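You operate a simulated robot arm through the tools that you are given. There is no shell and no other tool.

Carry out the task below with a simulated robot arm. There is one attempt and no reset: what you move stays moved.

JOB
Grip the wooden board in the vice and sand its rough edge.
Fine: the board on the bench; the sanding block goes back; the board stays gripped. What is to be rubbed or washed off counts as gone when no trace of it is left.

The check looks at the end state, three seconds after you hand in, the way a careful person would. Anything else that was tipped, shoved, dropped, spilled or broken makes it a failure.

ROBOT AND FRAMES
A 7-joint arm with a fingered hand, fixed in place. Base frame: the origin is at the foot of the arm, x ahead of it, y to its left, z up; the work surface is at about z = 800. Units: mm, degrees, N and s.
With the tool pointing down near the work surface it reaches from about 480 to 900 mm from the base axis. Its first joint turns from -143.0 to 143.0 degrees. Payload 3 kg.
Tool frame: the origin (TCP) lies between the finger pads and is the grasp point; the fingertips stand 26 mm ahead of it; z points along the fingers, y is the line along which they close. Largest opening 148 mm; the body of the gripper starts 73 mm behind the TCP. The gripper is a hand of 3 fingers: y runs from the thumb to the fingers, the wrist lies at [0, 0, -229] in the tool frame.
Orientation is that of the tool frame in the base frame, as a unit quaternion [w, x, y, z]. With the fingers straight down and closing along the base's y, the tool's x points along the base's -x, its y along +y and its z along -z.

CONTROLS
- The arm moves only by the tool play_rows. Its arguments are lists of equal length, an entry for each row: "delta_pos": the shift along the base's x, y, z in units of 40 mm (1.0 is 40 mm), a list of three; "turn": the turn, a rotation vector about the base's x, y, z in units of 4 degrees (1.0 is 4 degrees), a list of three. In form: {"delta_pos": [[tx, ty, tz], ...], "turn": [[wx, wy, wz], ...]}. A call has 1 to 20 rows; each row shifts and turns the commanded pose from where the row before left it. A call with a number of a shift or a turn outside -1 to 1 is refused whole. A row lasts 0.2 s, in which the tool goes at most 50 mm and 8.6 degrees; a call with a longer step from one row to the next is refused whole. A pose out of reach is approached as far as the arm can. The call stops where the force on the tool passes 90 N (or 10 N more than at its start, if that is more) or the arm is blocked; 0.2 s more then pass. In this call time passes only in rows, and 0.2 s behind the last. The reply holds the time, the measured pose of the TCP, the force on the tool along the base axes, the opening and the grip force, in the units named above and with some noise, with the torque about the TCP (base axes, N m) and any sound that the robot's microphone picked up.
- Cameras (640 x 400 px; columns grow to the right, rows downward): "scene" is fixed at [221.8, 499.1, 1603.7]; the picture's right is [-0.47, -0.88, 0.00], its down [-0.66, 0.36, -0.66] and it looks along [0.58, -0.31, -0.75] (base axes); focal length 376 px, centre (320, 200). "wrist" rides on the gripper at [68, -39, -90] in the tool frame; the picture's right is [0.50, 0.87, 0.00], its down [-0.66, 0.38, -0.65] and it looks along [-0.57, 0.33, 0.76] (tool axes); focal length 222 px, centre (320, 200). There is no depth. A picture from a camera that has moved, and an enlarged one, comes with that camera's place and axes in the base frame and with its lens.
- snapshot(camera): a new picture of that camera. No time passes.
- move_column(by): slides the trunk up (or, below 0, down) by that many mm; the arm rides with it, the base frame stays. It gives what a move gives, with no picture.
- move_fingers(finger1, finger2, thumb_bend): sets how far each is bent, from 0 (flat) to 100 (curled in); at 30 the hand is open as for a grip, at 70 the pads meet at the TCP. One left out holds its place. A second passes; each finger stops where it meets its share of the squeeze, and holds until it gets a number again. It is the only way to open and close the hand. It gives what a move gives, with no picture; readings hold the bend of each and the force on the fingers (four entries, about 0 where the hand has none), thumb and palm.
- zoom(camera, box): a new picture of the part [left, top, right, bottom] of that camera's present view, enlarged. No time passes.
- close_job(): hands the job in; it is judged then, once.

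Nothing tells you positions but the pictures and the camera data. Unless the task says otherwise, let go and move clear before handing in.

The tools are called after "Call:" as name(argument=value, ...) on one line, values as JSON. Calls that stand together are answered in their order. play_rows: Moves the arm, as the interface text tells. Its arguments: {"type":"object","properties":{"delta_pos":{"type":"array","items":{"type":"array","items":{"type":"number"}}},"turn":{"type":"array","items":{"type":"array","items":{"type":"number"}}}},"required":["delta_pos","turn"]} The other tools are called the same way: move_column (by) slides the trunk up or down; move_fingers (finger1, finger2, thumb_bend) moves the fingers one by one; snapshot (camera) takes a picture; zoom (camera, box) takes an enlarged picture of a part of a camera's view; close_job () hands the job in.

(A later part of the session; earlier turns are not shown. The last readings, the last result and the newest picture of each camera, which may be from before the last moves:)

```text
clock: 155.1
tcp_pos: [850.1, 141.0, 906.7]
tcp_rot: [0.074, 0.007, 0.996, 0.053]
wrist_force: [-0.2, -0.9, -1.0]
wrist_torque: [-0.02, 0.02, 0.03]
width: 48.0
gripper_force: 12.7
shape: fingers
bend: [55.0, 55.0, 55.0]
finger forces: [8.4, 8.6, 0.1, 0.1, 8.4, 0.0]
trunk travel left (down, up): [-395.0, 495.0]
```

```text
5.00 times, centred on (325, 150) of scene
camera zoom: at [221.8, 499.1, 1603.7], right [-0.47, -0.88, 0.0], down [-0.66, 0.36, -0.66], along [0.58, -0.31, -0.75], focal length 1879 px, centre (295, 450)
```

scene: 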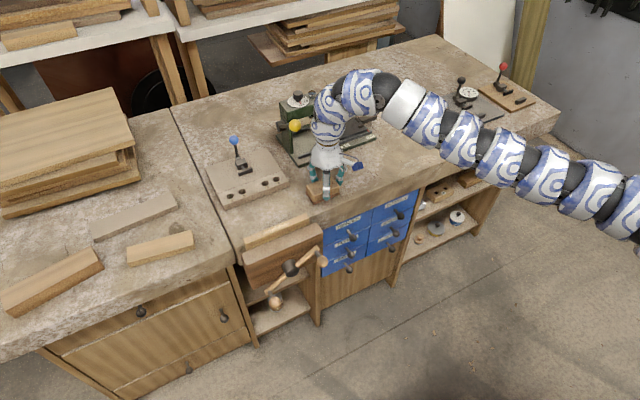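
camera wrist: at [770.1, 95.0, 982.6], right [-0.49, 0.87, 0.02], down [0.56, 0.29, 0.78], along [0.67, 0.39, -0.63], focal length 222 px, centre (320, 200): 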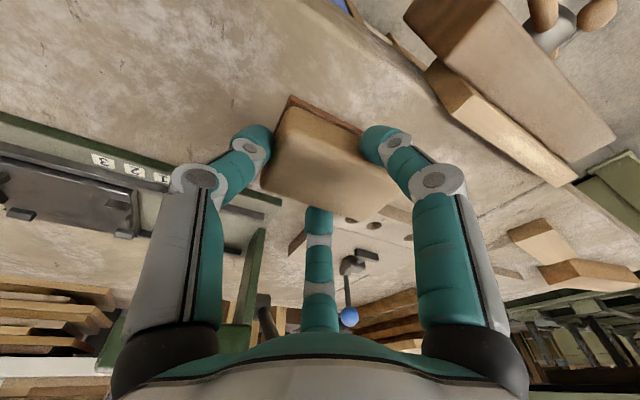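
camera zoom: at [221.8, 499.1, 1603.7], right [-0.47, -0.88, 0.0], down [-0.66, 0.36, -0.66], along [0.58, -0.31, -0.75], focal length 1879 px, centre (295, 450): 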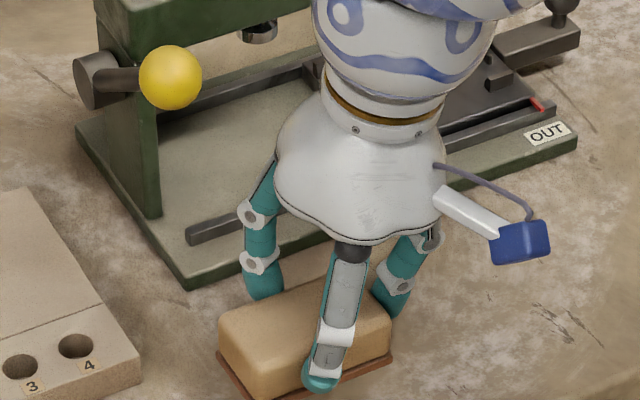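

The block is held with the hand tilted. I'll carry it above the board (TCP about x 786, y 300) and then lower slowly onto the rough edge.

Call:
play_rows(delta_pos=[[-0.2, 0.5, 0], [-0.2, 0.6, 0], [-0.2, 0.6, 0], [-0.25, 0.6, 0], [-0.25, 0.6, 0], [-0.25, 0.6, 0], [-0.24, 0.475, 0], [0, 0, -0.2], [0, 0, -0.2], [0, 0, -0.1]], turn=[[0, 0, 0], [0, 0, 0], [0, 0, 0], [0, 0, 0], [0, 0, 0], [0, 0, 0], [0, 0, 0], [0, 0, 0], [0, 0, 0], [0, 0, 0]])

Call:
snapshot(camera="wrist")

Call:
zoom(camera="scene", box=[220, 160, 340, 260])

```text
clock: 157.3
tcp_pos: [785.7, 298.6, 887.6]
tcp_rot: [0.073, 0.007, 0.996, 0.053]
wrist_force: [-1.1, 0.2, -0.9]
wrist_torque: [-0.02, 0.03, 0.03]
width: 47.8
gripper_force: 12.6
shape: fingers
bend: [55.0, 56.0, 55.0]
finger forces: [8.4, 8.7, 0.0, 0.1, 8.1, 0.0]
trunk travel left (down, up): [-395.0, 495.0]
```

```text
taken
camera wrist: at [705.0, 252.9, 963.1], right [-0.49, 0.87, 0.02], down [0.56, 0.29, 0.78], along [0.67, 0.39, -0.63], focal length 222 px, centre (320, 200)
```

wrist: 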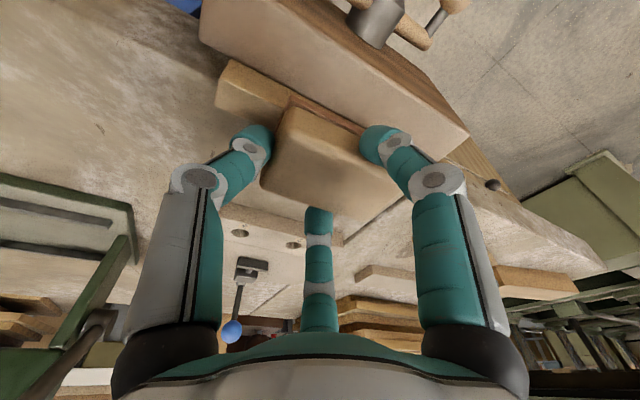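

```text
4.00 times, centred on (280, 210) of scene
camera zoom: at [221.8, 499.1, 1603.7], right [-0.47, -0.88, 0.0], down [-0.66, 0.36, -0.66], along [0.58, -0.31, -0.75], focal length 1503 px, centre (480, 160)
```

zoom: 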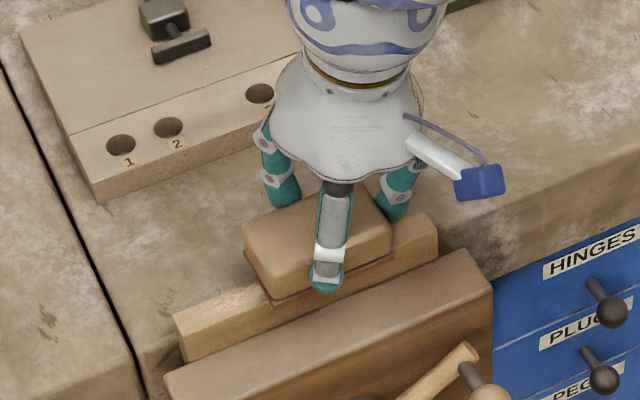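

Call:
play_rows(delta_pos=[[-0.05, 0, -0.12], [0, 0, -0.12], [0, 0, -0.08]], turn=[[0, 0, 0], [0, 0, 0], [0, 0, 0]])

Call:
play_rows(delta_pos=[[0, 0, -0.05]], turn=[[0, 0, 0]])

```text
clock: 158.1
tcp_pos: [781.6, 299.6, 876.1]
tcp_rot: [0.073, 0.007, 0.996, 0.053]
wrist_force: [1.3, 1.1, 7.5]
wrist_torque: [-0.02, 0.01, -0.02]
width: 47.5
gripper_force: 14.1
shape: fingers
bend: [55.0, 55.0, 55.0]
finger forces: [9.3, 9.8, 0.1, 0.1, 8.6, 0.0]
trunk travel left (down, up): [-395.0, 495.0]
```

```text
clock: 158.5
tcp_pos: [782.9, 298.9, 874.7]
tcp_rot: [0.074, 0.007, 0.996, 0.053]
wrist_force: [0.0, -0.5, 17.6]
wrist_torque: [-0.07, -0.01, 0.04]
width: 47.1
gripper_force: 15.5
shape: fingers
bend: [55.0, 55.0, 55.0]
finger forces: [10.9, 10.4, 0.1, 0.1, 10.2, 0.0]
trunk travel left (down, up): [-395.0, 495.0]
```

Contact: about 17 N on the board's edge. I'll ease off slightly and start with a short stroke along +y.

Call:
play_rows(delta_pos=[[0, 0, 0.015], [0, 0.2, 0], [0, 0.2, 0], [0, 0.2, 0]], turn=[[0, 0, 0], [0, 0, 0], [0, 0, 0], [0, 0, 0]])

Call:
zoom(camera="scene", box=[220, 160, 340, 260])

```text
clock: 159.5
tcp_pos: [783.8, 323.1, 872.9]
tcp_rot: [0.073, 0.006, 0.996, 0.053]
wrist_force: [0.3, -5.6, 15.9]
wrist_torque: [-0.21, 0.05, 0.04]
width: 47.1
gripper_force: 16.2
shape: fingers
bend: [56.0, 56.0, 55.0]
finger forces: [10.7, 10.1, 0.0, 0.0, 10.9, 0.0]
trunk travel left (down, up): [-395.0, 495.0]
```

```text
4.00 times, centred on (280, 210) of scene
camera zoom: at [221.8, 499.1, 1603.7], right [-0.47, -0.88, 0.0], down [-0.66, 0.36, -0.66], along [0.58, -0.31, -0.75], focal length 1503 px, centre (480, 160)
```

zoom: 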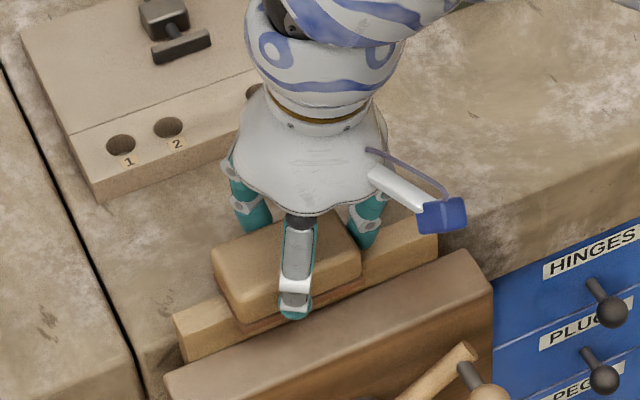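

Call:
play_rows(delta_pos=[[0, 0.25, 0], [0, 0.25, 0], [0, 0.25, 0], [0, -0.3, 0], [0, -0.3, 0], [0, -0.3, 0], [0, -0.3, 0], [0, -0.3, 0], [0, -0.3, 0], [0, -0.3, 0]], turn=[[0, 0, 0], [0, 0, 0], [0, 0, 0], [0, 0, 0], [0, 0, 0], [0, 0, 0], [0, 0, 0], [0, 0, 0], [0, 0, 0], [0, 0, 0]])

Call:
zoom(camera="scene", box=[220, 160, 340, 260])

Call:
snapshot(camera="wrist")

```text
clock: 161.7
tcp_pos: [783.7, 269.7, 871.3]
tcp_rot: [0.073, 0.006, 0.996, 0.052]
wrist_force: [0.3, 0.0, 0.9]
wrist_torque: [-0.06, 0.05, 0.02]
width: 41.8
gripper_force: 11.6
shape: fingers
bend: [56.0, 56.0, 57.0]
finger forces: [8.9, 9.1, 0.0, 0.1, 5.9, 0.0]
trunk travel left (down, up): [-395.0, 495.0]
```

```text
4.00 times, centred on (280, 210) of scene
camera zoom: at [221.8, 499.1, 1603.7], right [-0.47, -0.88, 0.0], down [-0.66, 0.36, -0.66], along [0.58, -0.31, -0.75], focal length 1503 px, centre (480, 160)
```

zoom: 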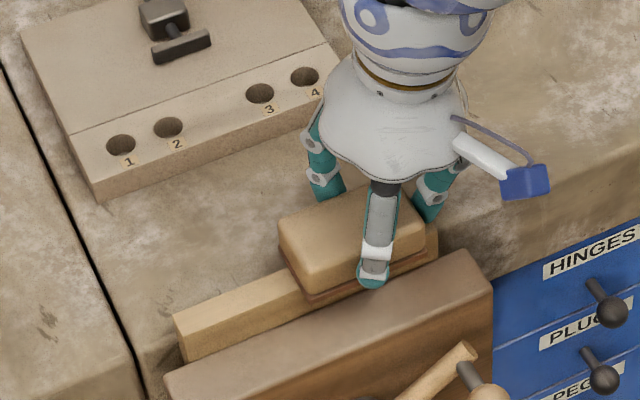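

```text
taken
camera wrist: at [704.5, 224.1, 947.8], right [-0.49, 0.87, 0.02], down [0.56, 0.29, 0.78], along [0.67, 0.39, -0.63], focal length 222 px, centre (320, 200)
```

wrist: 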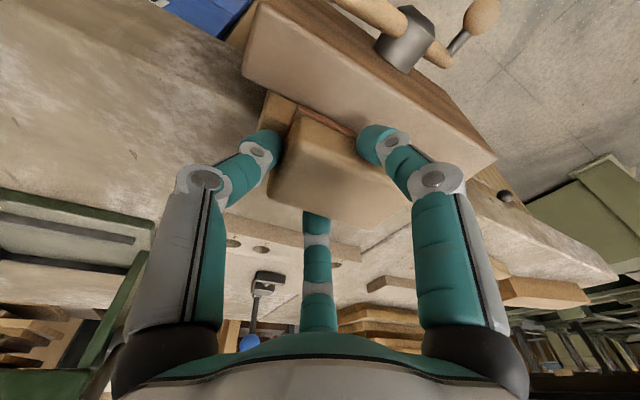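

Call:
zoom(camera="scene", box=[255, 210, 315, 255])

Call:
zoom(camera="wrist", box=[230, 70, 430, 200])

```text
8.89 times, centred on (285, 232) of scene
camera zoom: at [221.8, 499.1, 1603.7], right [-0.47, -0.88, 0.0], down [-0.66, 0.36, -0.66], along [0.58, -0.31, -0.75], focal length 3341 px, centre (631, -89)
```

zoom: 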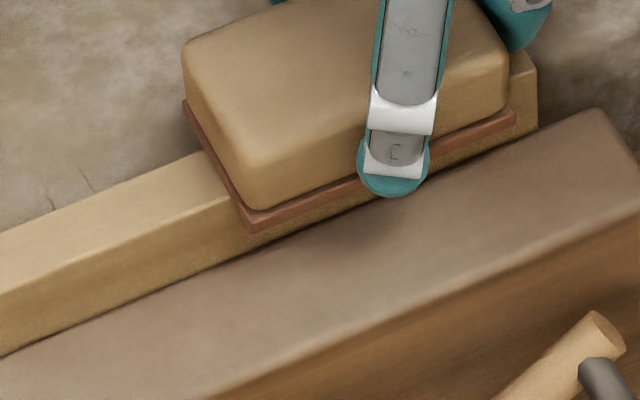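

```text
3.08 times, centred on (330, 135) of wrist
camera zoom: at [704.5, 224.1, 947.8], right [-0.49, 0.87, 0.02], down [0.56, 0.29, 0.78], along [0.67, 0.39, -0.63], focal length 684 px, centre (289, 400)
```

zoom: 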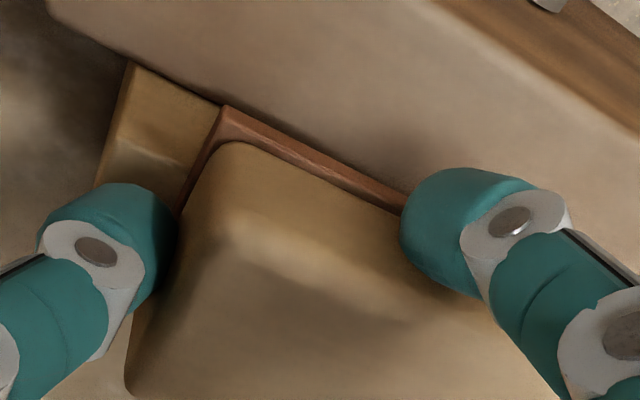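

The rough patch is already fading. I'll continue full-length strokes with light pressure.

Call:
play_rows(delta_pos=[[0, 0, -0.025], [0, 0.35, 0], [0, 0.35, 0], [0, 0.35, 0], [0, 0.35, 0], [0, 0.35, 0], [0, 0.35, 0], [0, -0.35, 0], [0, -0.35, 0], [0, -0.35, 0], [0, -0.35, 0], [0, -0.35, 0], [0, -0.35, 0]], turn=[[0, 0, 0], [0, 0, 0], [0, 0, 0], [0, 0, 0], [0, 0, 0], [0, 0, 0], [0, 0, 0], [0, 0, 0], [0, 0, 0], [0, 0, 0], [0, 0, 0], [0, 0, 0], [0, 0, 0]])

Call:
zoom(camera="scene", box=[240, 200, 330, 260])

```text
clock: 164.5
tcp_pos: [782.5, 267.3, 872.7]
tcp_rot: [0.073, 0.007, 0.996, 0.053]
wrist_force: [0.7, 0.4, -0.5]
wrist_torque: [-0.04, 0.0, -0.01]
width: 41.2
gripper_force: 11.9
shape: fingers
bend: [56.0, 56.0, 57.0]
finger forces: [9.2, 9.1, 0.0, 0.1, 5.7, 0.0]
trunk travel left (down, up): [-395.0, 495.0]
```

```text
6.67 times, centred on (285, 230) of scene
camera zoom: at [221.8, 499.1, 1603.7], right [-0.47, -0.88, 0.0], down [-0.66, 0.36, -0.66], along [0.58, -0.31, -0.75], focal length 2506 px, centre (553, 0)
```

zoom: 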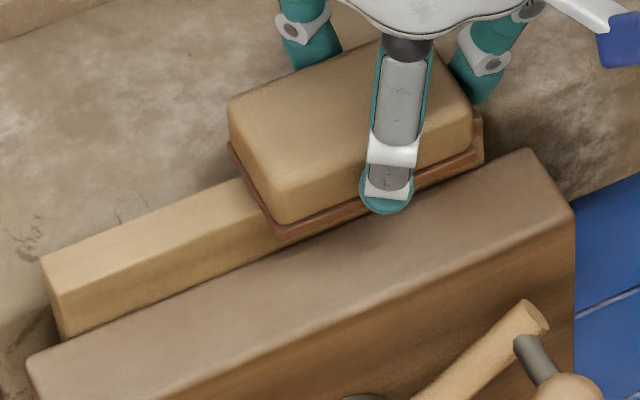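

Call:
play_rows(delta_pos=[[0, 0, -0.04], [0, 0, 0]], turn=[[0, 0, 0], [0, 0, 0]])

```text
clock: 165.1
tcp_pos: [782.6, 267.5, 872.6]
tcp_rot: [0.073, 0.007, 0.996, 0.054]
wrist_force: [0.6, -0.2, 7.0]
wrist_torque: [-0.03, 0.04, 0.03]
width: 41.4
gripper_force: 12.7
shape: fingers
bend: [56.0, 56.0, 57.0]
finger forces: [9.1, 9.7, 0.0, 0.0, 6.3, 0.1]
trunk travel left (down, up): [-395.0, 495.0]
```

Call:
play_rows(delta_pos=[[0, 0.3, -0.004], [0, 0.3, -0.004], [0, 0.3, -0.004], [0, 0.3, -0.004], [0, 0.3, -0.004], [0, 0.3, -0.004], [0, 0.3, -0.004], [0, 0.15, 0]], turn=[[0, 0, 0], [0, 0, 0], [0, 0, 0], [0, 0, 0], [0, 0, 0], [0, 0, 0], [0, 0, 0], [0, 0, 0]])

Call:
zoom(camera="scene", box=[240, 200, 330, 260])

Call:
zoom(camera="wrist", box=[200, 60, 400, 200])

```text
clock: 166.9
tcp_pos: [784.2, 360.6, 869.1]
tcp_rot: [0.074, 0.007, 0.996, 0.054]
wrist_force: [2.2, -5.0, 15.6]
wrist_torque: [-0.18, 0.04, 0.01]
width: 40.6
gripper_force: 14.7
shape: fingers
bend: [57.0, 56.0, 57.0]
finger forces: [10.3, 10.5, 0.0, 0.0, 8.5, 0.1]
trunk travel left (down, up): [-395.0, 495.0]
```

```text
6.67 times, centred on (285, 230) of scene
camera zoom: at [221.8, 499.1, 1603.7], right [-0.47, -0.88, 0.0], down [-0.66, 0.36, -0.66], along [0.58, -0.31, -0.75], focal length 2506 px, centre (553, 0)
```

zoom: 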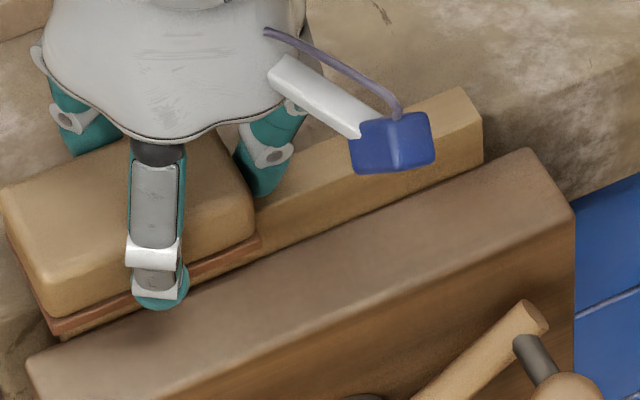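

```text
2.86 times, centred on (300, 130) of wrist
camera zoom: at [703.2, 313.9, 945.1], right [-0.49, 0.87, 0.02], down [0.55, 0.29, 0.78], along [0.67, 0.39, -0.63], focal length 635 px, centre (377, 400)
```

zoom: 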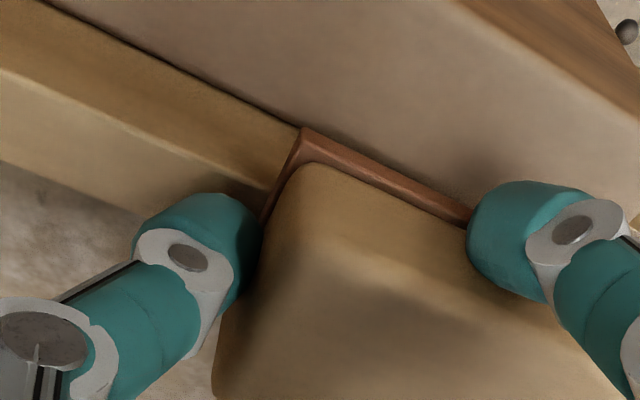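

Call:
play_rows(delta_pos=[[0, -0.1, 0.012], [0, -0.3, 0.004], [0, -0.3, 0.002], [0, -0.3, 0], [0, -0.3, 0], [0, -0.3, 0], [0, -0.3, 0], [0, -0.3, 0], [0, -0.3, 0], [0, -0.1, 0]], turn=[[0, 0, 0], [0, 0, 0], [0, 0, 0], [0, 0, 0], [0, 0, 0], [0, 0, 0], [0, 0, 0], [0, 0, 0], [0, 0, 0], [0, 0, 0]])

Call:
zoom(camera="scene", box=[240, 200, 330, 260])

```text
clock: 169.1
tcp_pos: [783.5, 256.8, 871.0]
tcp_rot: [0.072, 0.006, 0.996, 0.054]
wrist_force: [0.8, 1.9, 4.7]
wrist_torque: [0.07, 0.03, 0.01]
width: 40.6
gripper_force: 11.8
shape: fingers
bend: [56.0, 56.0, 57.0]
finger forces: [9.5, 9.6, 0.1, 0.0, 4.7, 0.0]
trunk travel left (down, up): [-395.0, 495.0]
```

```text
6.67 times, centred on (285, 230) of scene
camera zoom: at [221.8, 499.1, 1603.7], right [-0.47, -0.88, 0.0], down [-0.66, 0.36, -0.66], along [0.58, -0.31, -0.75], focal length 2506 px, centre (553, 0)
```

zoom: 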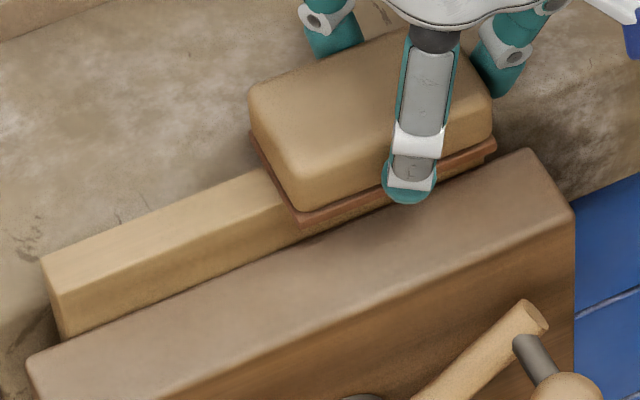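

Call:
play_rows(delta_pos=[[0, 0.3, -0.004], [0, 0.3, -0.004], [0, 0.3, -0.004], [0, 0.3, -0.004], [0, 0.3, -0.003], [0, 0.3, 0], [0, 0.3, 0], [0, 0.3, 0], [0, 0.15, 0], [0, -0.15, 0.005], [0, -0.3, 0.003], [0, -0.3, 0.003], [0, -0.3, 0.002], [0, -0.3, 0], [0, -0.3, 0], [0, -0.3, 0], [0, -0.3, 0], [0, -0.3, 0]], turn=[[0, 0, 0], [0, 0, 0], [0, 0, 0], [0, 0, 0], [0, 0, 0], [0, 0, 0], [0, 0, 0], [0, 0, 0], [0, 0, 0], [0, 0, 0], [0, 0, 0], [0, 0, 0], [0, 0, 0], [0, 0, 0], [0, 0, 0], [0, 0, 0], [0, 0, 0], [0, 0, 0]])

Call:
zoom(camera="scene", box=[240, 200, 330, 260])

```text
clock: 172.9
tcp_pos: [782.9, 254.8, 869.9]
tcp_rot: [0.073, 0.007, 0.996, 0.053]
wrist_force: [-0.5, -0.1, 1.2]
wrist_torque: [0.01, 0.04, -0.02]
width: 39.9
gripper_force: 12.5
shape: fingers
bend: [56.0, 56.0, 57.0]
finger forces: [9.5, 10.1, 0.0, 0.0, 5.1, 0.0]
trunk travel left (down, up): [-395.0, 495.0]
```

```text
6.67 times, centred on (285, 230) of scene
camera zoom: at [221.8, 499.1, 1603.7], right [-0.47, -0.88, 0.0], down [-0.66, 0.36, -0.66], along [0.58, -0.31, -0.75], focal length 2506 px, centre (553, 0)
```

zoom: 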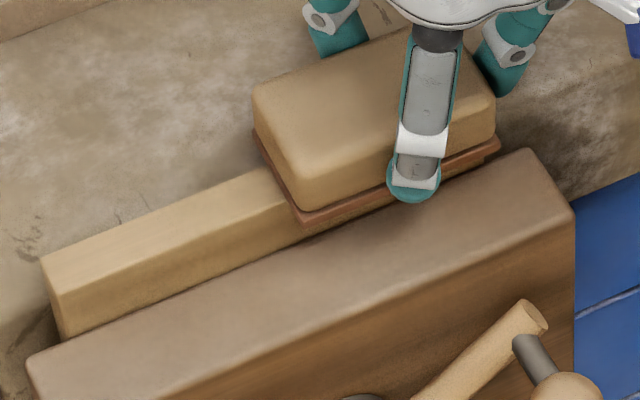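

I'll lift off and move aside to inspect the whole edge.

Call:
play_rows(delta_pos=[[0, 0, 0.3], [0, 0, 0.5], [0.2, -0.5, 0.3], [0.3, -0.7, 0], [0.3, -0.7, 0], [0.4, -0.7, 0], [0.4, -0.7, 0]], turn=[[0, 0, 0], [0, 0, 0], [0, 0, 0], [0, 0, 0], [0, 0, 0], [0, 0, 0], [0, 0, 0]])

Call:
zoom(camera="scene", box=[235, 205, 330, 260])

Call:
zoom(camera="scene", box=[260, 205, 320, 245])

Call:
snapshot(camera="wrist")

```text
clock: 174.5
tcp_pos: [846.4, 125.3, 916.4]
tcp_rot: [0.073, 0.008, 0.996, 0.054]
wrist_force: [1.0, 0.3, -2.0]
wrist_torque: [-0.02, 0.03, 0.0]
width: 39.8
gripper_force: 11.7
shape: fingers
bend: [56.0, 56.0, 57.0]
finger forces: [9.1, 9.3, 0.0, 0.0, 4.9, 0.1]
trunk travel left (down, up): [-395.0, 495.0]
```

```text
6.74 times, centred on (282, 232) of scene
camera zoom: at [221.8, 499.1, 1603.7], right [-0.47, -0.88, 0.0], down [-0.66, 0.36, -0.66], along [0.58, -0.31, -0.75], focal length 2532 px, centre (573, -19)
```

zoom: 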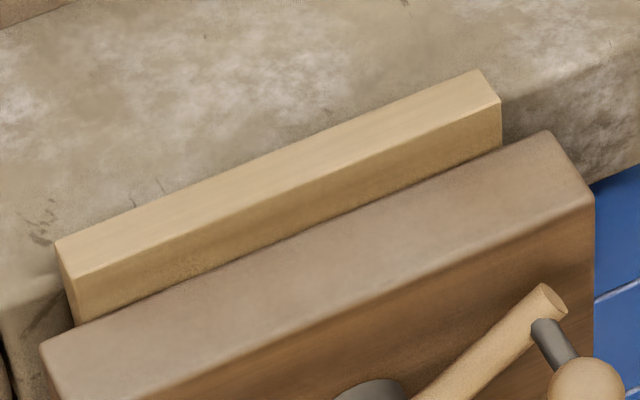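

```text
10.00 times, centred on (290, 225) of scene
camera zoom: at [221.8, 499.1, 1603.7], right [-0.47, -0.88, 0.0], down [-0.66, 0.36, -0.66], along [0.58, -0.31, -0.75], focal length 3758 px, centre (620, -50)
```

zoom: 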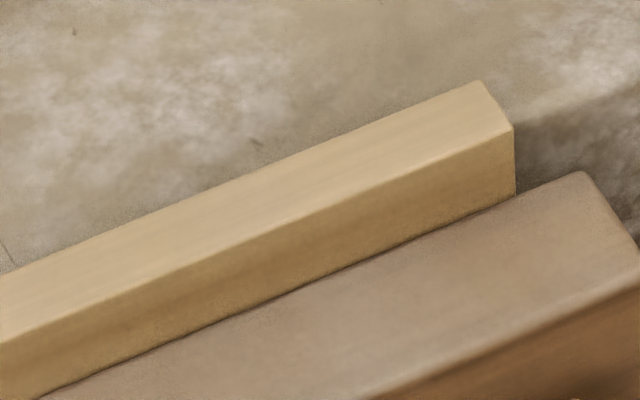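

```text
taken
camera wrist: at [766.5, 79.4, 991.3], right [-0.49, 0.87, 0.02], down [0.56, 0.29, 0.78], along [0.67, 0.39, -0.63], focal length 222 px, centre (320, 200)
```

wrist: 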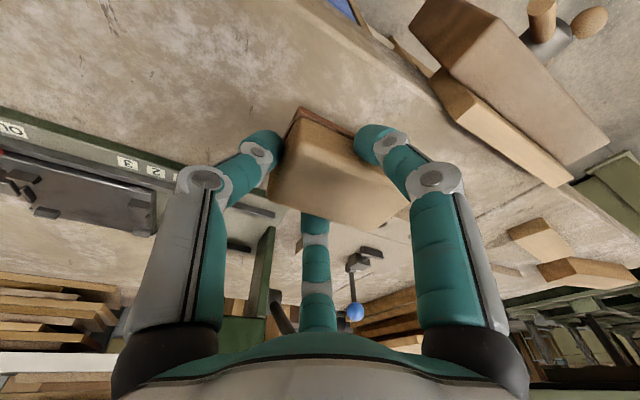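

Call:
zoom(camera="wrist", box=[420, 60, 590, 200])

Call:
zoom(camera="scene", box=[235, 215, 285, 250])

Call:
zoom(camera="scene", box=[275, 205, 325, 240])

```text
2.86 times, centred on (505, 130) of wrist
camera zoom: at [766.5, 79.4, 991.3], right [-0.49, 0.87, 0.02], down [0.56, 0.29, 0.78], along [0.67, 0.39, -0.63], focal length 635 px, centre (-209, 400)
```

zoom: 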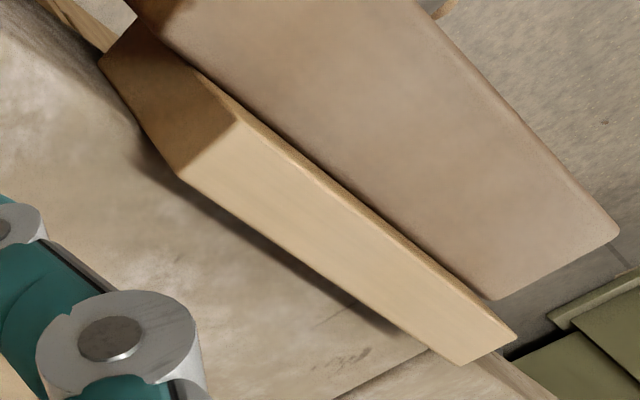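

```text
11.43 times, centred on (260, 232) of scene
camera zoom: at [221.8, 499.1, 1603.7], right [-0.47, -0.88, 0.0], down [-0.66, 0.36, -0.66], along [0.58, -0.31, -0.75], focal length 4295 px, centre (1006, -171)
```

zoom: 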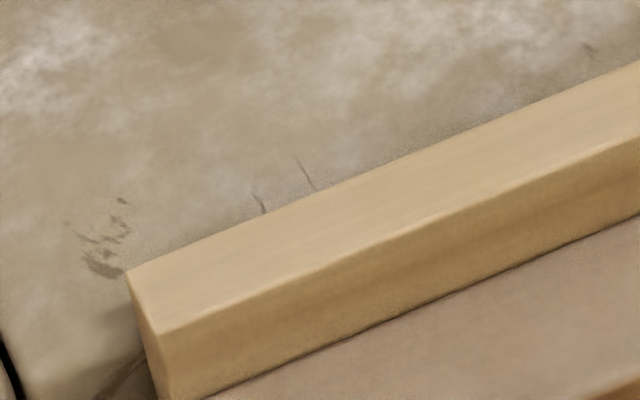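

```text
11.43 times, centred on (300, 222) of scene
camera zoom: at [221.8, 499.1, 1603.7], right [-0.47, -0.88, 0.0], down [-0.66, 0.36, -0.66], along [0.58, -0.31, -0.75], focal length 4295 px, centre (549, -57)
```

zoom: 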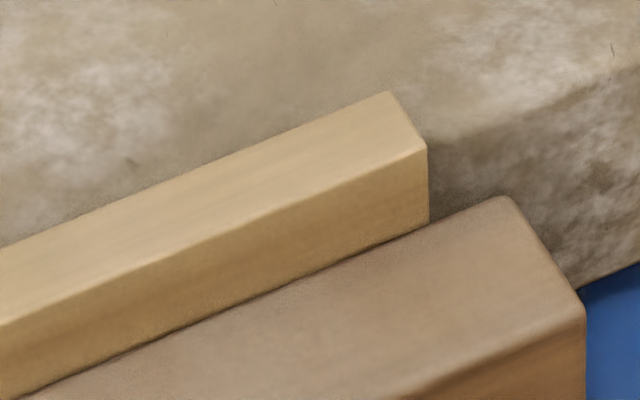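

The edge looks clean everywhere. For certainty I'll make one more full pass with steady pressure, then return the block.

Call:
play_rows(delta_pos=[[-0.4, 0.7, 0], [-0.4, 0.7, 0], [-0.3, 0.7, 0], [-0.3, 0.7, 0], [-0.18, 0.5, -0.3], [0, 0, -0.4], [0, 0, -0.25], [0, 0, -0.1]], turn=[[0, 0, 0], [0, 0, 0], [0, 0, 0], [0, 0, 0], [0, 0, 0], [0, 0, 0], [0, 0, 0], [0, 0, 0]])

Call:
play_rows(delta_pos=[[0, 0, -0.05]], turn=[[0, 0, 0]])

```text
clock: 176.3
tcp_pos: [784.4, 255.9, 871.0]
tcp_rot: [0.074, 0.007, 0.996, 0.053]
wrist_force: [0.1, -0.6, 1.9]
wrist_torque: [0.01, 0.02, 0.03]
width: 39.9
gripper_force: 11.5
shape: fingers
bend: [56.0, 56.0, 57.0]
finger forces: [9.0, 9.5, 0.0, 0.0, 5.0, 0.0]
trunk travel left (down, up): [-395.0, 495.0]
```

```text
clock: 176.7
tcp_pos: [782.9, 254.6, 870.7]
tcp_rot: [0.073, 0.007, 0.996, 0.053]
wrist_force: [2.0, -1.1, 8.9]
wrist_torque: [-0.07, -0.03, -0.01]
width: 39.5
gripper_force: 12.7
shape: fingers
bend: [57.0, 56.0, 57.0]
finger forces: [9.5, 10.2, 0.0, 0.1, 6.1, 0.0]
trunk travel left (down, up): [-395.0, 495.0]
```

Call:
play_rows(delta_pos=[[0, 0.3, -0.003], [0, 0.3, -0.003], [0, 0.3, -0.003], [0, 0.3, -0.003], [0, 0.3, 0], [0, 0.3, 0], [0, 0.3, 0], [0, 0.3, 0], [0, 0.15, 0]], turn=[[0, 0, 0], [0, 0, 0], [0, 0, 0], [0, 0, 0], [0, 0, 0], [0, 0, 0], [0, 0, 0], [0, 0, 0], [0, 0, 0]])

Call:
play_rows(delta_pos=[[0, -0.15, 0.004], [0, -0.3, 0], [0, -0.3, 0], [0, -0.3, -0.003], [0, -0.3, -0.003], [0, -0.3, 0], [0, -0.3, 0], [0, -0.3, 0], [0, -0.3, 0]], turn=[[0, 0, 0], [0, 0, 0], [0, 0, 0], [0, 0, 0], [0, 0, 0], [0, 0, 0], [0, 0, 0], [0, 0, 0], [0, 0, 0]])

```text
clock: 178.7
tcp_pos: [786.2, 355.6, 870.4]
tcp_rot: [0.072, 0.008, 0.996, 0.054]
wrist_force: [-0.6, -0.8, 3.1]
wrist_torque: [-0.05, 0.05, 0.0]
width: 39.3
gripper_force: 12.3
shape: fingers
bend: [57.0, 56.0, 57.0]
finger forces: [9.5, 9.4, 0.0, 0.1, 5.4, 0.0]
trunk travel left (down, up): [-395.0, 495.0]
```

```text
clock: 180.7
tcp_pos: [783.8, 257.1, 868.9]
tcp_rot: [0.073, 0.005, 0.996, 0.053]
wrist_force: [1.4, 0.3, 4.6]
wrist_torque: [0.07, -0.02, -0.01]
width: 39.0
gripper_force: 11.6
shape: fingers
bend: [57.0, 56.0, 58.0]
finger forces: [9.2, 10.5, 0.1, 0.1, 4.8, 0.0]
trunk travel left (down, up): [-395.0, 495.0]
```

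Sanding is done. I'll lift off and carry the block back to its original spot at (907, -191).

Call:
play_rows(delta_pos=[[0, 0, 0.3], [0, 0, 0.5], [0.2, -0.5, 0.3], [0.3, -0.7, 0], [0.3, -0.7, 0], [0.4, -0.7, 0], [0.4, -0.7, 0], [0.14, -0.8, 0], [0.14, -0.8, 0], [0.14, -0.8, 0], [0.14, -0.8, 0], [0.14, -0.8, 0], [0.14, -0.8, 0], [0.14, -0.8, 0], [0.14, -0.8, 0], [0.14, -0.8, 0], [0.14, -0.8, 0]], turn=[[0, 0, 0], [0, 0, 0], [0, 0, 0], [0, 0, 0], [0, 0, 0], [0, 0, 0], [0, 0, 0], [0, 0, 0], [0, 0, 0], [0, 0, 0], [0, 0, 0], [0, 0, 0], [0, 0, 0], [0, 0, 0], [0, 0, 0], [0, 0, 0], [0, 0, 0]])

Call:
snapshot(camera="scene")

Call:
snapshot(camera="wrist")

Call:
zoom(camera="scene", box=[235, 205, 330, 260])

```text
clock: 184.3
tcp_pos: [903.3, -196.9, 915.6]
tcp_rot: [0.073, 0.007, 0.996, 0.053]
wrist_force: [0.7, -0.3, -0.9]
wrist_torque: [-0.02, 0.02, -0.01]
width: 38.8
gripper_force: 10.7
shape: fingers
bend: [56.0, 56.0, 57.0]
finger forces: [8.9, 9.2, 0.1, 0.0, 4.5, 0.0]
trunk travel left (down, up): [-395.0, 495.0]
```

```text
taken
```

scene: 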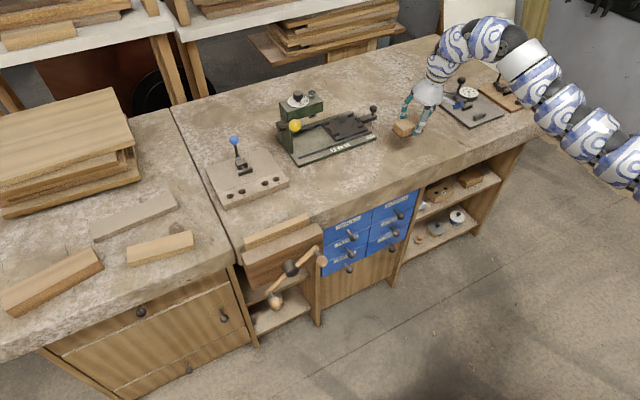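

```text
taken
camera wrist: at [823.4, -242.7, 990.0], right [-0.49, 0.87, 0.02], down [0.55, 0.29, 0.78], along [0.67, 0.39, -0.63], focal length 222 px, centre (320, 200)
```

wrist: 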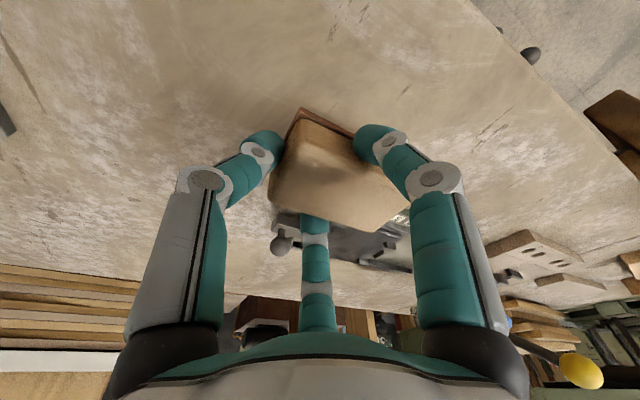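

```text
6.74 times, centred on (282, 232) of scene
camera zoom: at [221.8, 499.1, 1603.7], right [-0.47, -0.88, 0.0], down [-0.66, 0.36, -0.66], along [0.58, -0.31, -0.75], focal length 2532 px, centre (573, -19)
```

zoom: 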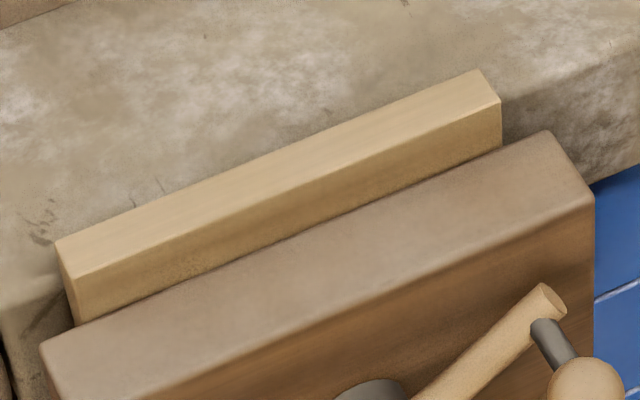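

Call:
zoom(camera="scene", box=[370, 80, 450, 150])

Call:
zoom(camera="wrist", box=[230, 80, 430, 230])

```text
5.71 times, centred on (410, 115) of scene
camera zoom: at [221.8, 499.1, 1603.7], right [-0.47, -0.88, 0.0], down [-0.66, 0.36, -0.66], along [0.58, -0.31, -0.75], focal length 2148 px, centre (-194, 686)
```

zoom: 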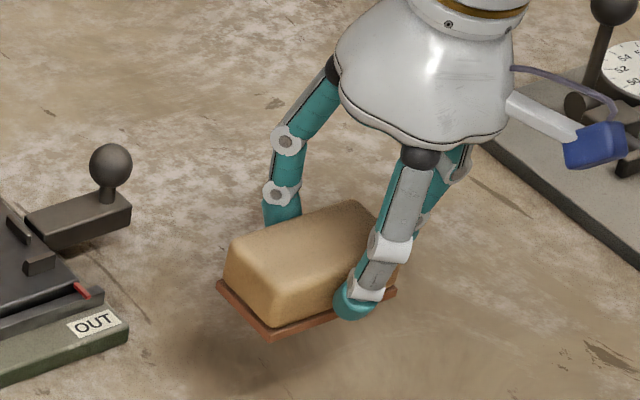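

```text
2.67 times, centred on (330, 155) of wrist
camera zoom: at [823.4, -242.7, 990.0], right [-0.49, 0.87, 0.02], down [0.55, 0.29, 0.78], along [0.67, 0.39, -0.63], focal length 592 px, centre (293, 320)
```

zoom: 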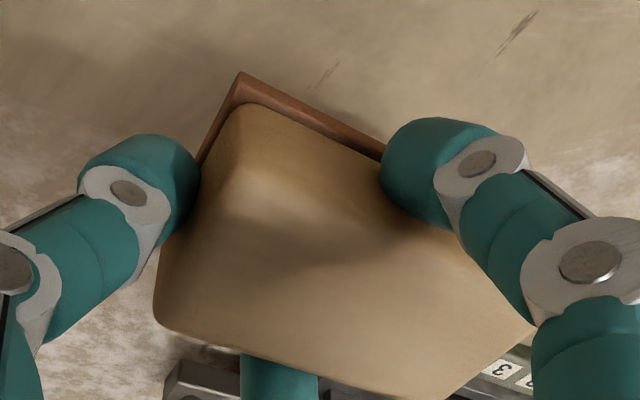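

Call:
play_rows(delta_pos=[[-0.16, -0.26, -0.2], [0, 0, -0.4], [0, 0, -0.4], [0, 0, -0.3]], turn=[[0, 0, 0], [0, 0, 0], [0, 0, 0], [0, 0, 0]])

Call:
zoom(camera="scene", box=[320, 120, 440, 195])

```text
clock: 185.3
tcp_pos: [897.5, -206.9, 861.2]
tcp_rot: [0.074, 0.007, 0.996, 0.053]
wrist_force: [0.7, 0.0, -1.1]
wrist_torque: [0.02, -0.01, 0.0]
width: 39.0
gripper_force: 10.9
shape: fingers
bend: [56.0, 56.0, 57.0]
finger forces: [8.8, 9.1, 0.0, 0.0, 4.3, 0.0]
trunk travel left (down, up): [-395.0, 495.0]
```

```text
5.33 times, centred on (380, 158) of scene
camera zoom: at [221.8, 499.1, 1603.7], right [-0.47, -0.88, 0.0], down [-0.66, 0.36, -0.66], along [0.58, -0.31, -0.75], focal length 2004 px, centre (0, 427)
```

zoom: 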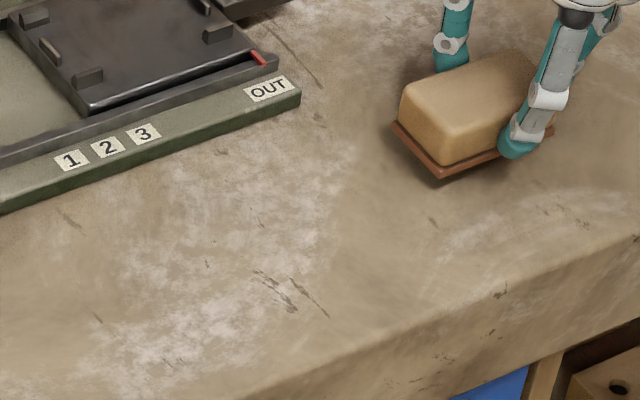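

The block lines up with its original place in the image. I'll lower it to the bench.

Call:
play_rows(delta_pos=[[0, 0, -0.12], [0, 0, -0.1], [0, 0, -0.04]], turn=[[0, 0, 0], [0, 0, 0], [0, 0, 0]])

Call:
play_rows(delta_pos=[[0, 0, -0.05]], turn=[[0, 0, 0]])

Call:
zoom(camera="scene", box=[320, 120, 440, 195])

```text
clock: 186.1
tcp_pos: [897.8, -208.0, 852.1]
tcp_rot: [0.072, 0.008, 0.996, 0.053]
wrist_force: [0.4, 0.1, -1.2]
wrist_torque: [-0.03, -0.03, -0.01]
width: 38.9
gripper_force: 11.0
shape: fingers
bend: [56.0, 56.0, 57.0]
finger forces: [9.0, 9.2, 0.0, 0.1, 4.3, 0.0]
trunk travel left (down, up): [-395.0, 495.0]
```

```text
clock: 186.5
tcp_pos: [897.8, -208.5, 849.3]
tcp_rot: [0.072, 0.007, 0.996, 0.053]
wrist_force: [-0.3, 0.2, -1.2]
wrist_torque: [-0.01, 0.03, 0.04]
width: 38.7
gripper_force: 11.0
shape: fingers
bend: [56.0, 56.0, 57.0]
finger forces: [8.9, 9.2, 0.0, 0.0, 4.2, 0.0]
trunk travel left (down, up): [-395.0, 495.0]
```

```text
5.33 times, centred on (380, 158) of scene
camera zoom: at [221.8, 499.1, 1603.7], right [-0.47, -0.88, 0.0], down [-0.66, 0.36, -0.66], along [0.58, -0.31, -0.75], focal length 2004 px, centre (0, 427)
```

zoom: 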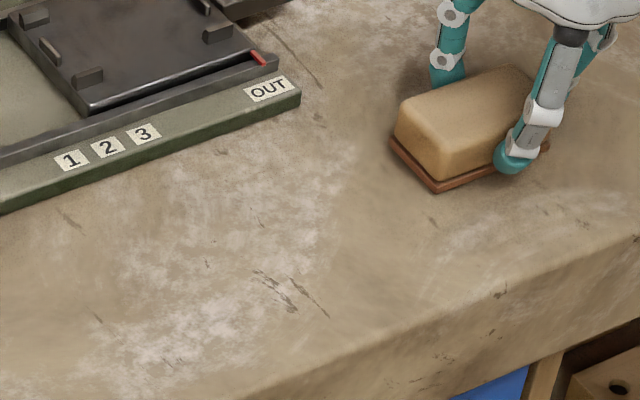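

Call:
play_rows(delta_pos=[[0, 0, -0.05], [0, 0, 0]], turn=[[0, 0, 0], [0, 0, 0]])

```text
clock: 187.1
tcp_pos: [897.3, -208.5, 846.7]
tcp_rot: [0.073, 0.008, 0.996, 0.053]
wrist_force: [0.4, 0.6, -1.1]
wrist_torque: [0.04, 0.01, 0.0]
width: 39.0
gripper_force: 10.8
shape: fingers
bend: [56.0, 56.0, 57.0]
finger forces: [8.8, 9.2, 0.1, 0.0, 4.3, 0.0]
trunk travel left (down, up): [-395.0, 495.0]
```

Call:
play_rows(delta_pos=[[0, 0, -0.05], [0, 0, 0]], turn=[[0, 0, 0], [0, 0, 0]])

Call:
zoom(camera="scene", box=[320, 120, 440, 195])

```text
clock: 187.7
tcp_pos: [895.9, -207.5, 845.5]
tcp_rot: [0.072, 0.008, 0.996, 0.054]
wrist_force: [0.4, -0.5, 1.9]
wrist_torque: [-0.02, 0.05, -0.05]
width: 38.8
gripper_force: 11.5
shape: fingers
bend: [57.0, 56.0, 57.0]
finger forces: [9.1, 9.7, 0.1, 0.0, 4.4, 0.1]
trunk travel left (down, up): [-395.0, 495.0]
```

```text
5.33 times, centred on (380, 158) of scene
camera zoom: at [221.8, 499.1, 1603.7], right [-0.47, -0.88, 0.0], down [-0.66, 0.36, -0.66], along [0.58, -0.31, -0.75], focal length 2004 px, centre (0, 427)
```

zoom: 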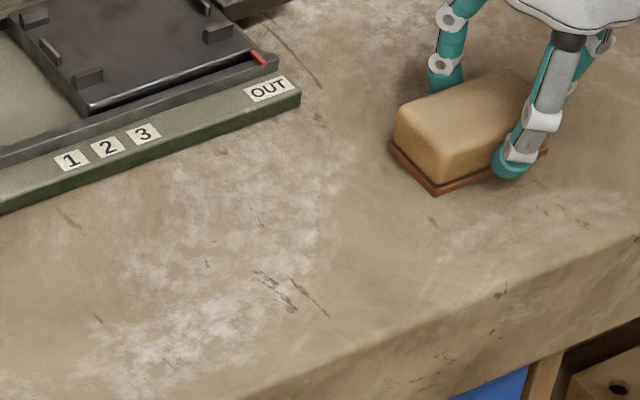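

It's touching lightly, about 3–4 mm short of its original spot in x. I'll nudge it and set it down.

Call:
play_rows(delta_pos=[[0, 0, 0.05], [0.09, 0, 0], [0, 0, -0.06], [0, 0, -0.02]], turn=[[0, 0, 0], [0, 0, 0], [0, 0, 0], [0, 0, 0]])

Call:
zoom(camera="scene", box=[320, 120, 440, 195])

```text
clock: 188.7
tcp_pos: [901.5, -206.0, 844.7]
tcp_rot: [0.074, 0.007, 0.996, 0.053]
wrist_force: [2.8, -0.8, 6.2]
wrist_torque: [0.02, 0.05, 0.02]
width: 38.7
gripper_force: 12.5
shape: fingers
bend: [57.0, 56.0, 57.0]
finger forces: [9.2, 11.2, 0.1, 0.0, 4.9, 0.0]
trunk travel left (down, up): [-395.0, 495.0]
```

```text
5.33 times, centred on (380, 158) of scene
camera zoom: at [221.8, 499.1, 1603.7], right [-0.47, -0.88, 0.0], down [-0.66, 0.36, -0.66], along [0.58, -0.31, -0.75], focal length 2004 px, centre (0, 427)
```

zoom: 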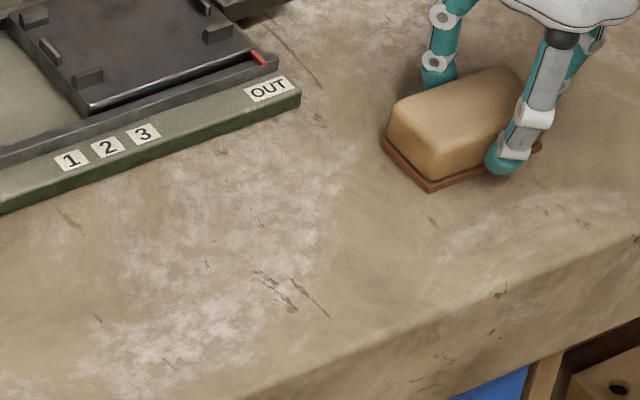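

Call:
play_rows(delta_pos=[[0, 0, 0.06], [-0.055, -0.1, 0], [0, 0, -0.05], [0, 0, -0.02]], turn=[[0, 0, 0], [0, 0, 0], [0, 0, 0], [0, 0, 0]])

Call:
zoom(camera="scene", box=[320, 120, 440, 195])

```text
clock: 189.7
tcp_pos: [898.7, -210.6, 844.0]
tcp_rot: [0.073, 0.007, 0.996, 0.054]
wrist_force: [2.7, -0.4, 8.8]
wrist_torque: [-0.02, 0.11, -0.02]
width: 38.6
gripper_force: 13.3
shape: fingers
bend: [57.0, 56.0, 57.0]
finger forces: [9.8, 11.3, 0.1, 0.0, 5.6, 0.0]
trunk travel left (down, up): [-395.0, 495.0]
```

```text
5.33 times, centred on (380, 158) of scene
camera zoom: at [221.8, 499.1, 1603.7], right [-0.47, -0.88, 0.0], down [-0.66, 0.36, -0.66], along [0.58, -0.31, -0.75], focal length 2004 px, centre (0, 427)
```

zoom: 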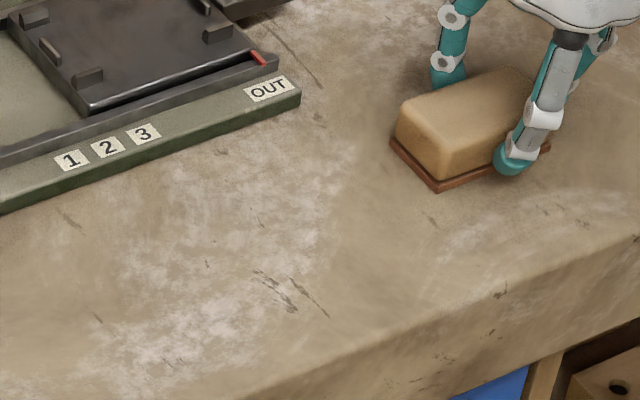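

The block is back within a pixel of its original place. I'll release gently, rise a little, open wider, and clear.

Call:
move_fingers(finger1=51, finger2=51, thumb_bend=51)

Call:
play_rows(delta_pos=[[0, 0, 0.2]], turn=[[0, 0, 0]])

Call:
move_fingers(finger1=42, finger2=42, thumb_bend=40)

Call:
play_rows(delta_pos=[[0, 0, 0.2], [0, 0, 0.4], [0, 0, 0.6], [0, 0, 0.6]], turn=[[0, 0, 0], [0, 0, 0], [0, 0, 0], [0, 0, 0]])

Call:
zoom(camera="scene", box=[320, 120, 440, 195])

Call:
snapshot(camera="scene")

```text
clock: 190.7
tcp_pos: [900.7, -210.9, 843.4]
tcp_rot: [0.074, 0.008, 0.996, 0.053]
wrist_force: [-0.4, -0.3, -0.3]
wrist_torque: [-0.01, -0.02, 0.03]
width: 58.1
gripper_force: 0.1
shape: fingers
bend: [51.0, 51.0, 51.0]
finger forces: [0.0, 0.0, 0.0, 0.0, 0.1, 0.0]
trunk travel left (down, up): [-395.0, 495.0]
```

```text
clock: 191.1
tcp_pos: [900.1, -211.4, 851.0]
tcp_rot: [0.072, 0.007, 0.996, 0.053]
wrist_force: [0.1, 0.2, 0.2]
wrist_torque: [0.02, 0.02, -0.02]
width: 58.4
gripper_force: 0.0
shape: fingers
bend: [51.0, 51.0, 51.0]
finger forces: [0.0, 0.0, 0.1, 0.1, 0.0, 0.0]
trunk travel left (down, up): [-395.0, 495.0]
```

```text
clock: 192.1
tcp_pos: [899.3, -212.2, 849.8]
tcp_rot: [0.073, 0.008, 0.996, 0.053]
wrist_force: [-0.4, 0.1, -0.3]
wrist_torque: [0.01, -0.01, 0.02]
width: 91.0
gripper_force: 0.2
shape: fingers
bend: [42.0, 42.0, 40.0]
finger forces: [0.1, 0.1, 0.0, 0.0, 0.0, 0.0]
trunk travel left (down, up): [-395.0, 495.0]
```

```text
clock: 193.1
tcp_pos: [899.6, -210.4, 922.6]
tcp_rot: [0.074, 0.007, 0.996, 0.053]
wrist_force: [0.1, -0.3, 0.1]
wrist_torque: [0.0, -0.02, 0.01]
width: 91.2
gripper_force: 0.1
shape: fingers
bend: [42.0, 42.0, 40.0]
finger forces: [0.0, 0.0, 0.0, 0.0, 0.1, 0.0]
trunk travel left (down, up): [-395.0, 495.0]
```

```text
5.33 times, centred on (380, 158) of scene
camera zoom: at [221.8, 499.1, 1603.7], right [-0.47, -0.88, 0.0], down [-0.66, 0.36, -0.66], along [0.58, -0.31, -0.75], focal length 2004 px, centre (0, 427)
```

zoom: 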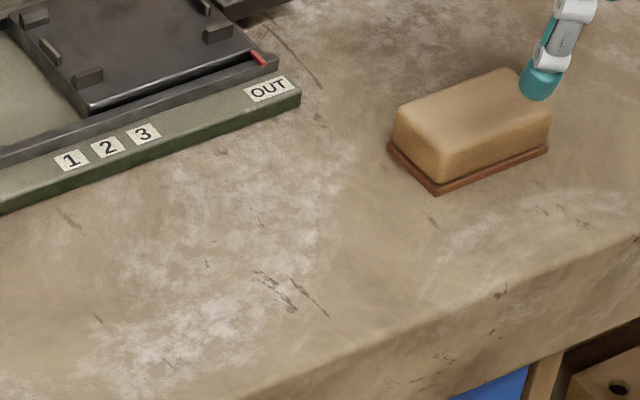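

```text
taken
```

scene: 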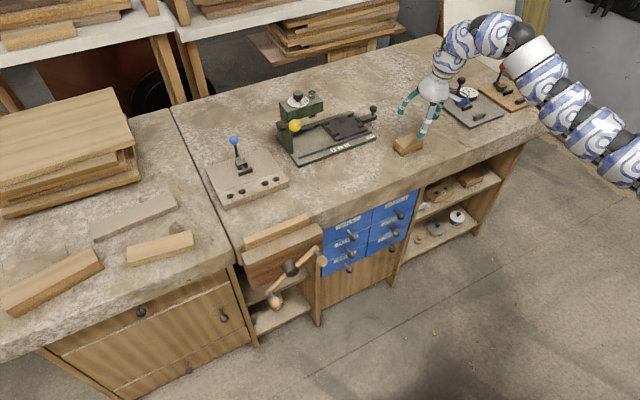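

The block is back in its place. Before handing in I want to check the grip, so I'll level the hand, turn it as when I inserted the board, and look straight down into the vice gap.

Call:
play_rows(delta_pos=[[-0.1, 0.5, 0.3], [-0.1, 0.5, 0.3], [-0.1, 0.5, 0], [-0.05, 0.4, 0], [-0.05, 0.4, 0], [-0.05, 0.4, 0], [-0.05, 0.4, 0], [-0.05, 0.4, 0], [-0.05, 0.4, 0], [0, 0.3, 0], [0, 0.3, 0], [0, 0.3, 0], [0, 0.3, 0], [0, 0.3, 0], [0, 0, 0], [0, 0, 0], [0, 0, 0], [0, 0, 0], [0, 0, 0]], turn=[[-0.47, 0.69, 0], [-0.47, 0.69, 0], [-0.47, 0.69, 0], [0, 0, -1], [0, 0, -1], [0, 0, -1], [0, 0, -1], [0, 0, -1], [0, 0, -1], [0, 0, -1], [0, 0, -1], [0, 0, -1], [0, 0, -1], [0, 0, -1], [0, 0, -1], [0, 0, -1], [0, 0, -1], [0, 0, -1], [0, 0, -1]])

Call:
play_rows(delta_pos=[[0, 0, 0], [0, 0, 0], [0, 0, 0], [0, 0, 0], [0, 0, 0], [0, 0, 0], [0, 0, 0]], turn=[[0, 0, -1], [0, 0, -1], [0, 0, -1], [0, 0, -1], [0, 0, -1], [0, 0, -1], [0, 0, -0.5]])

Call:
snapshot(camera="scene")

```text
clock: 197.1
tcp_pos: [875.4, 5.3, 947.1]
tcp_rot: [0.003, 0.537, 0.844, 0.002]
wrist_force: [-0.3, 0.2, -0.2]
wrist_torque: [0.02, 0.03, 0.04]
width: 91.3
gripper_force: 0.1
shape: fingers
bend: [42.0, 42.0, 40.0]
finger forces: [0.0, 0.0, 0.0, 0.1, 0.0, 0.0]
trunk travel left (down, up): [-395.0, 495.0]
```

```text
clock: 198.7
tcp_pos: [873.1, 5.8, 947.5]
tcp_rot: [0.003, 0.712, 0.702, 0.002]
wrist_force: [0.6, -0.2, -0.5]
wrist_torque: [0.01, 0.01, 0.0]
width: 91.2
gripper_force: 0.2
shape: fingers
bend: [42.0, 42.0, 40.0]
finger forces: [0.0, 0.0, 0.0, 0.0, 0.1, 0.0]
trunk travel left (down, up): [-395.0, 495.0]
```

```text
taken
```

scene: 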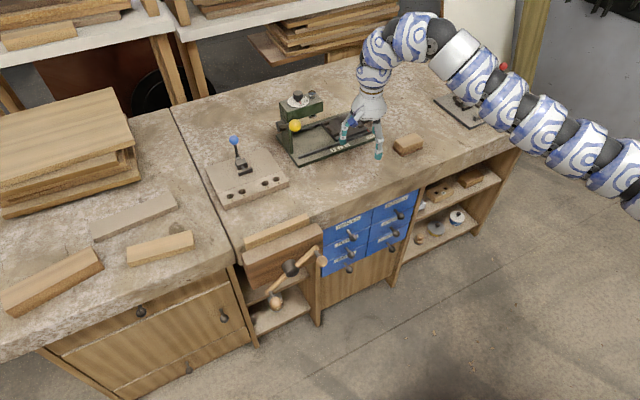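

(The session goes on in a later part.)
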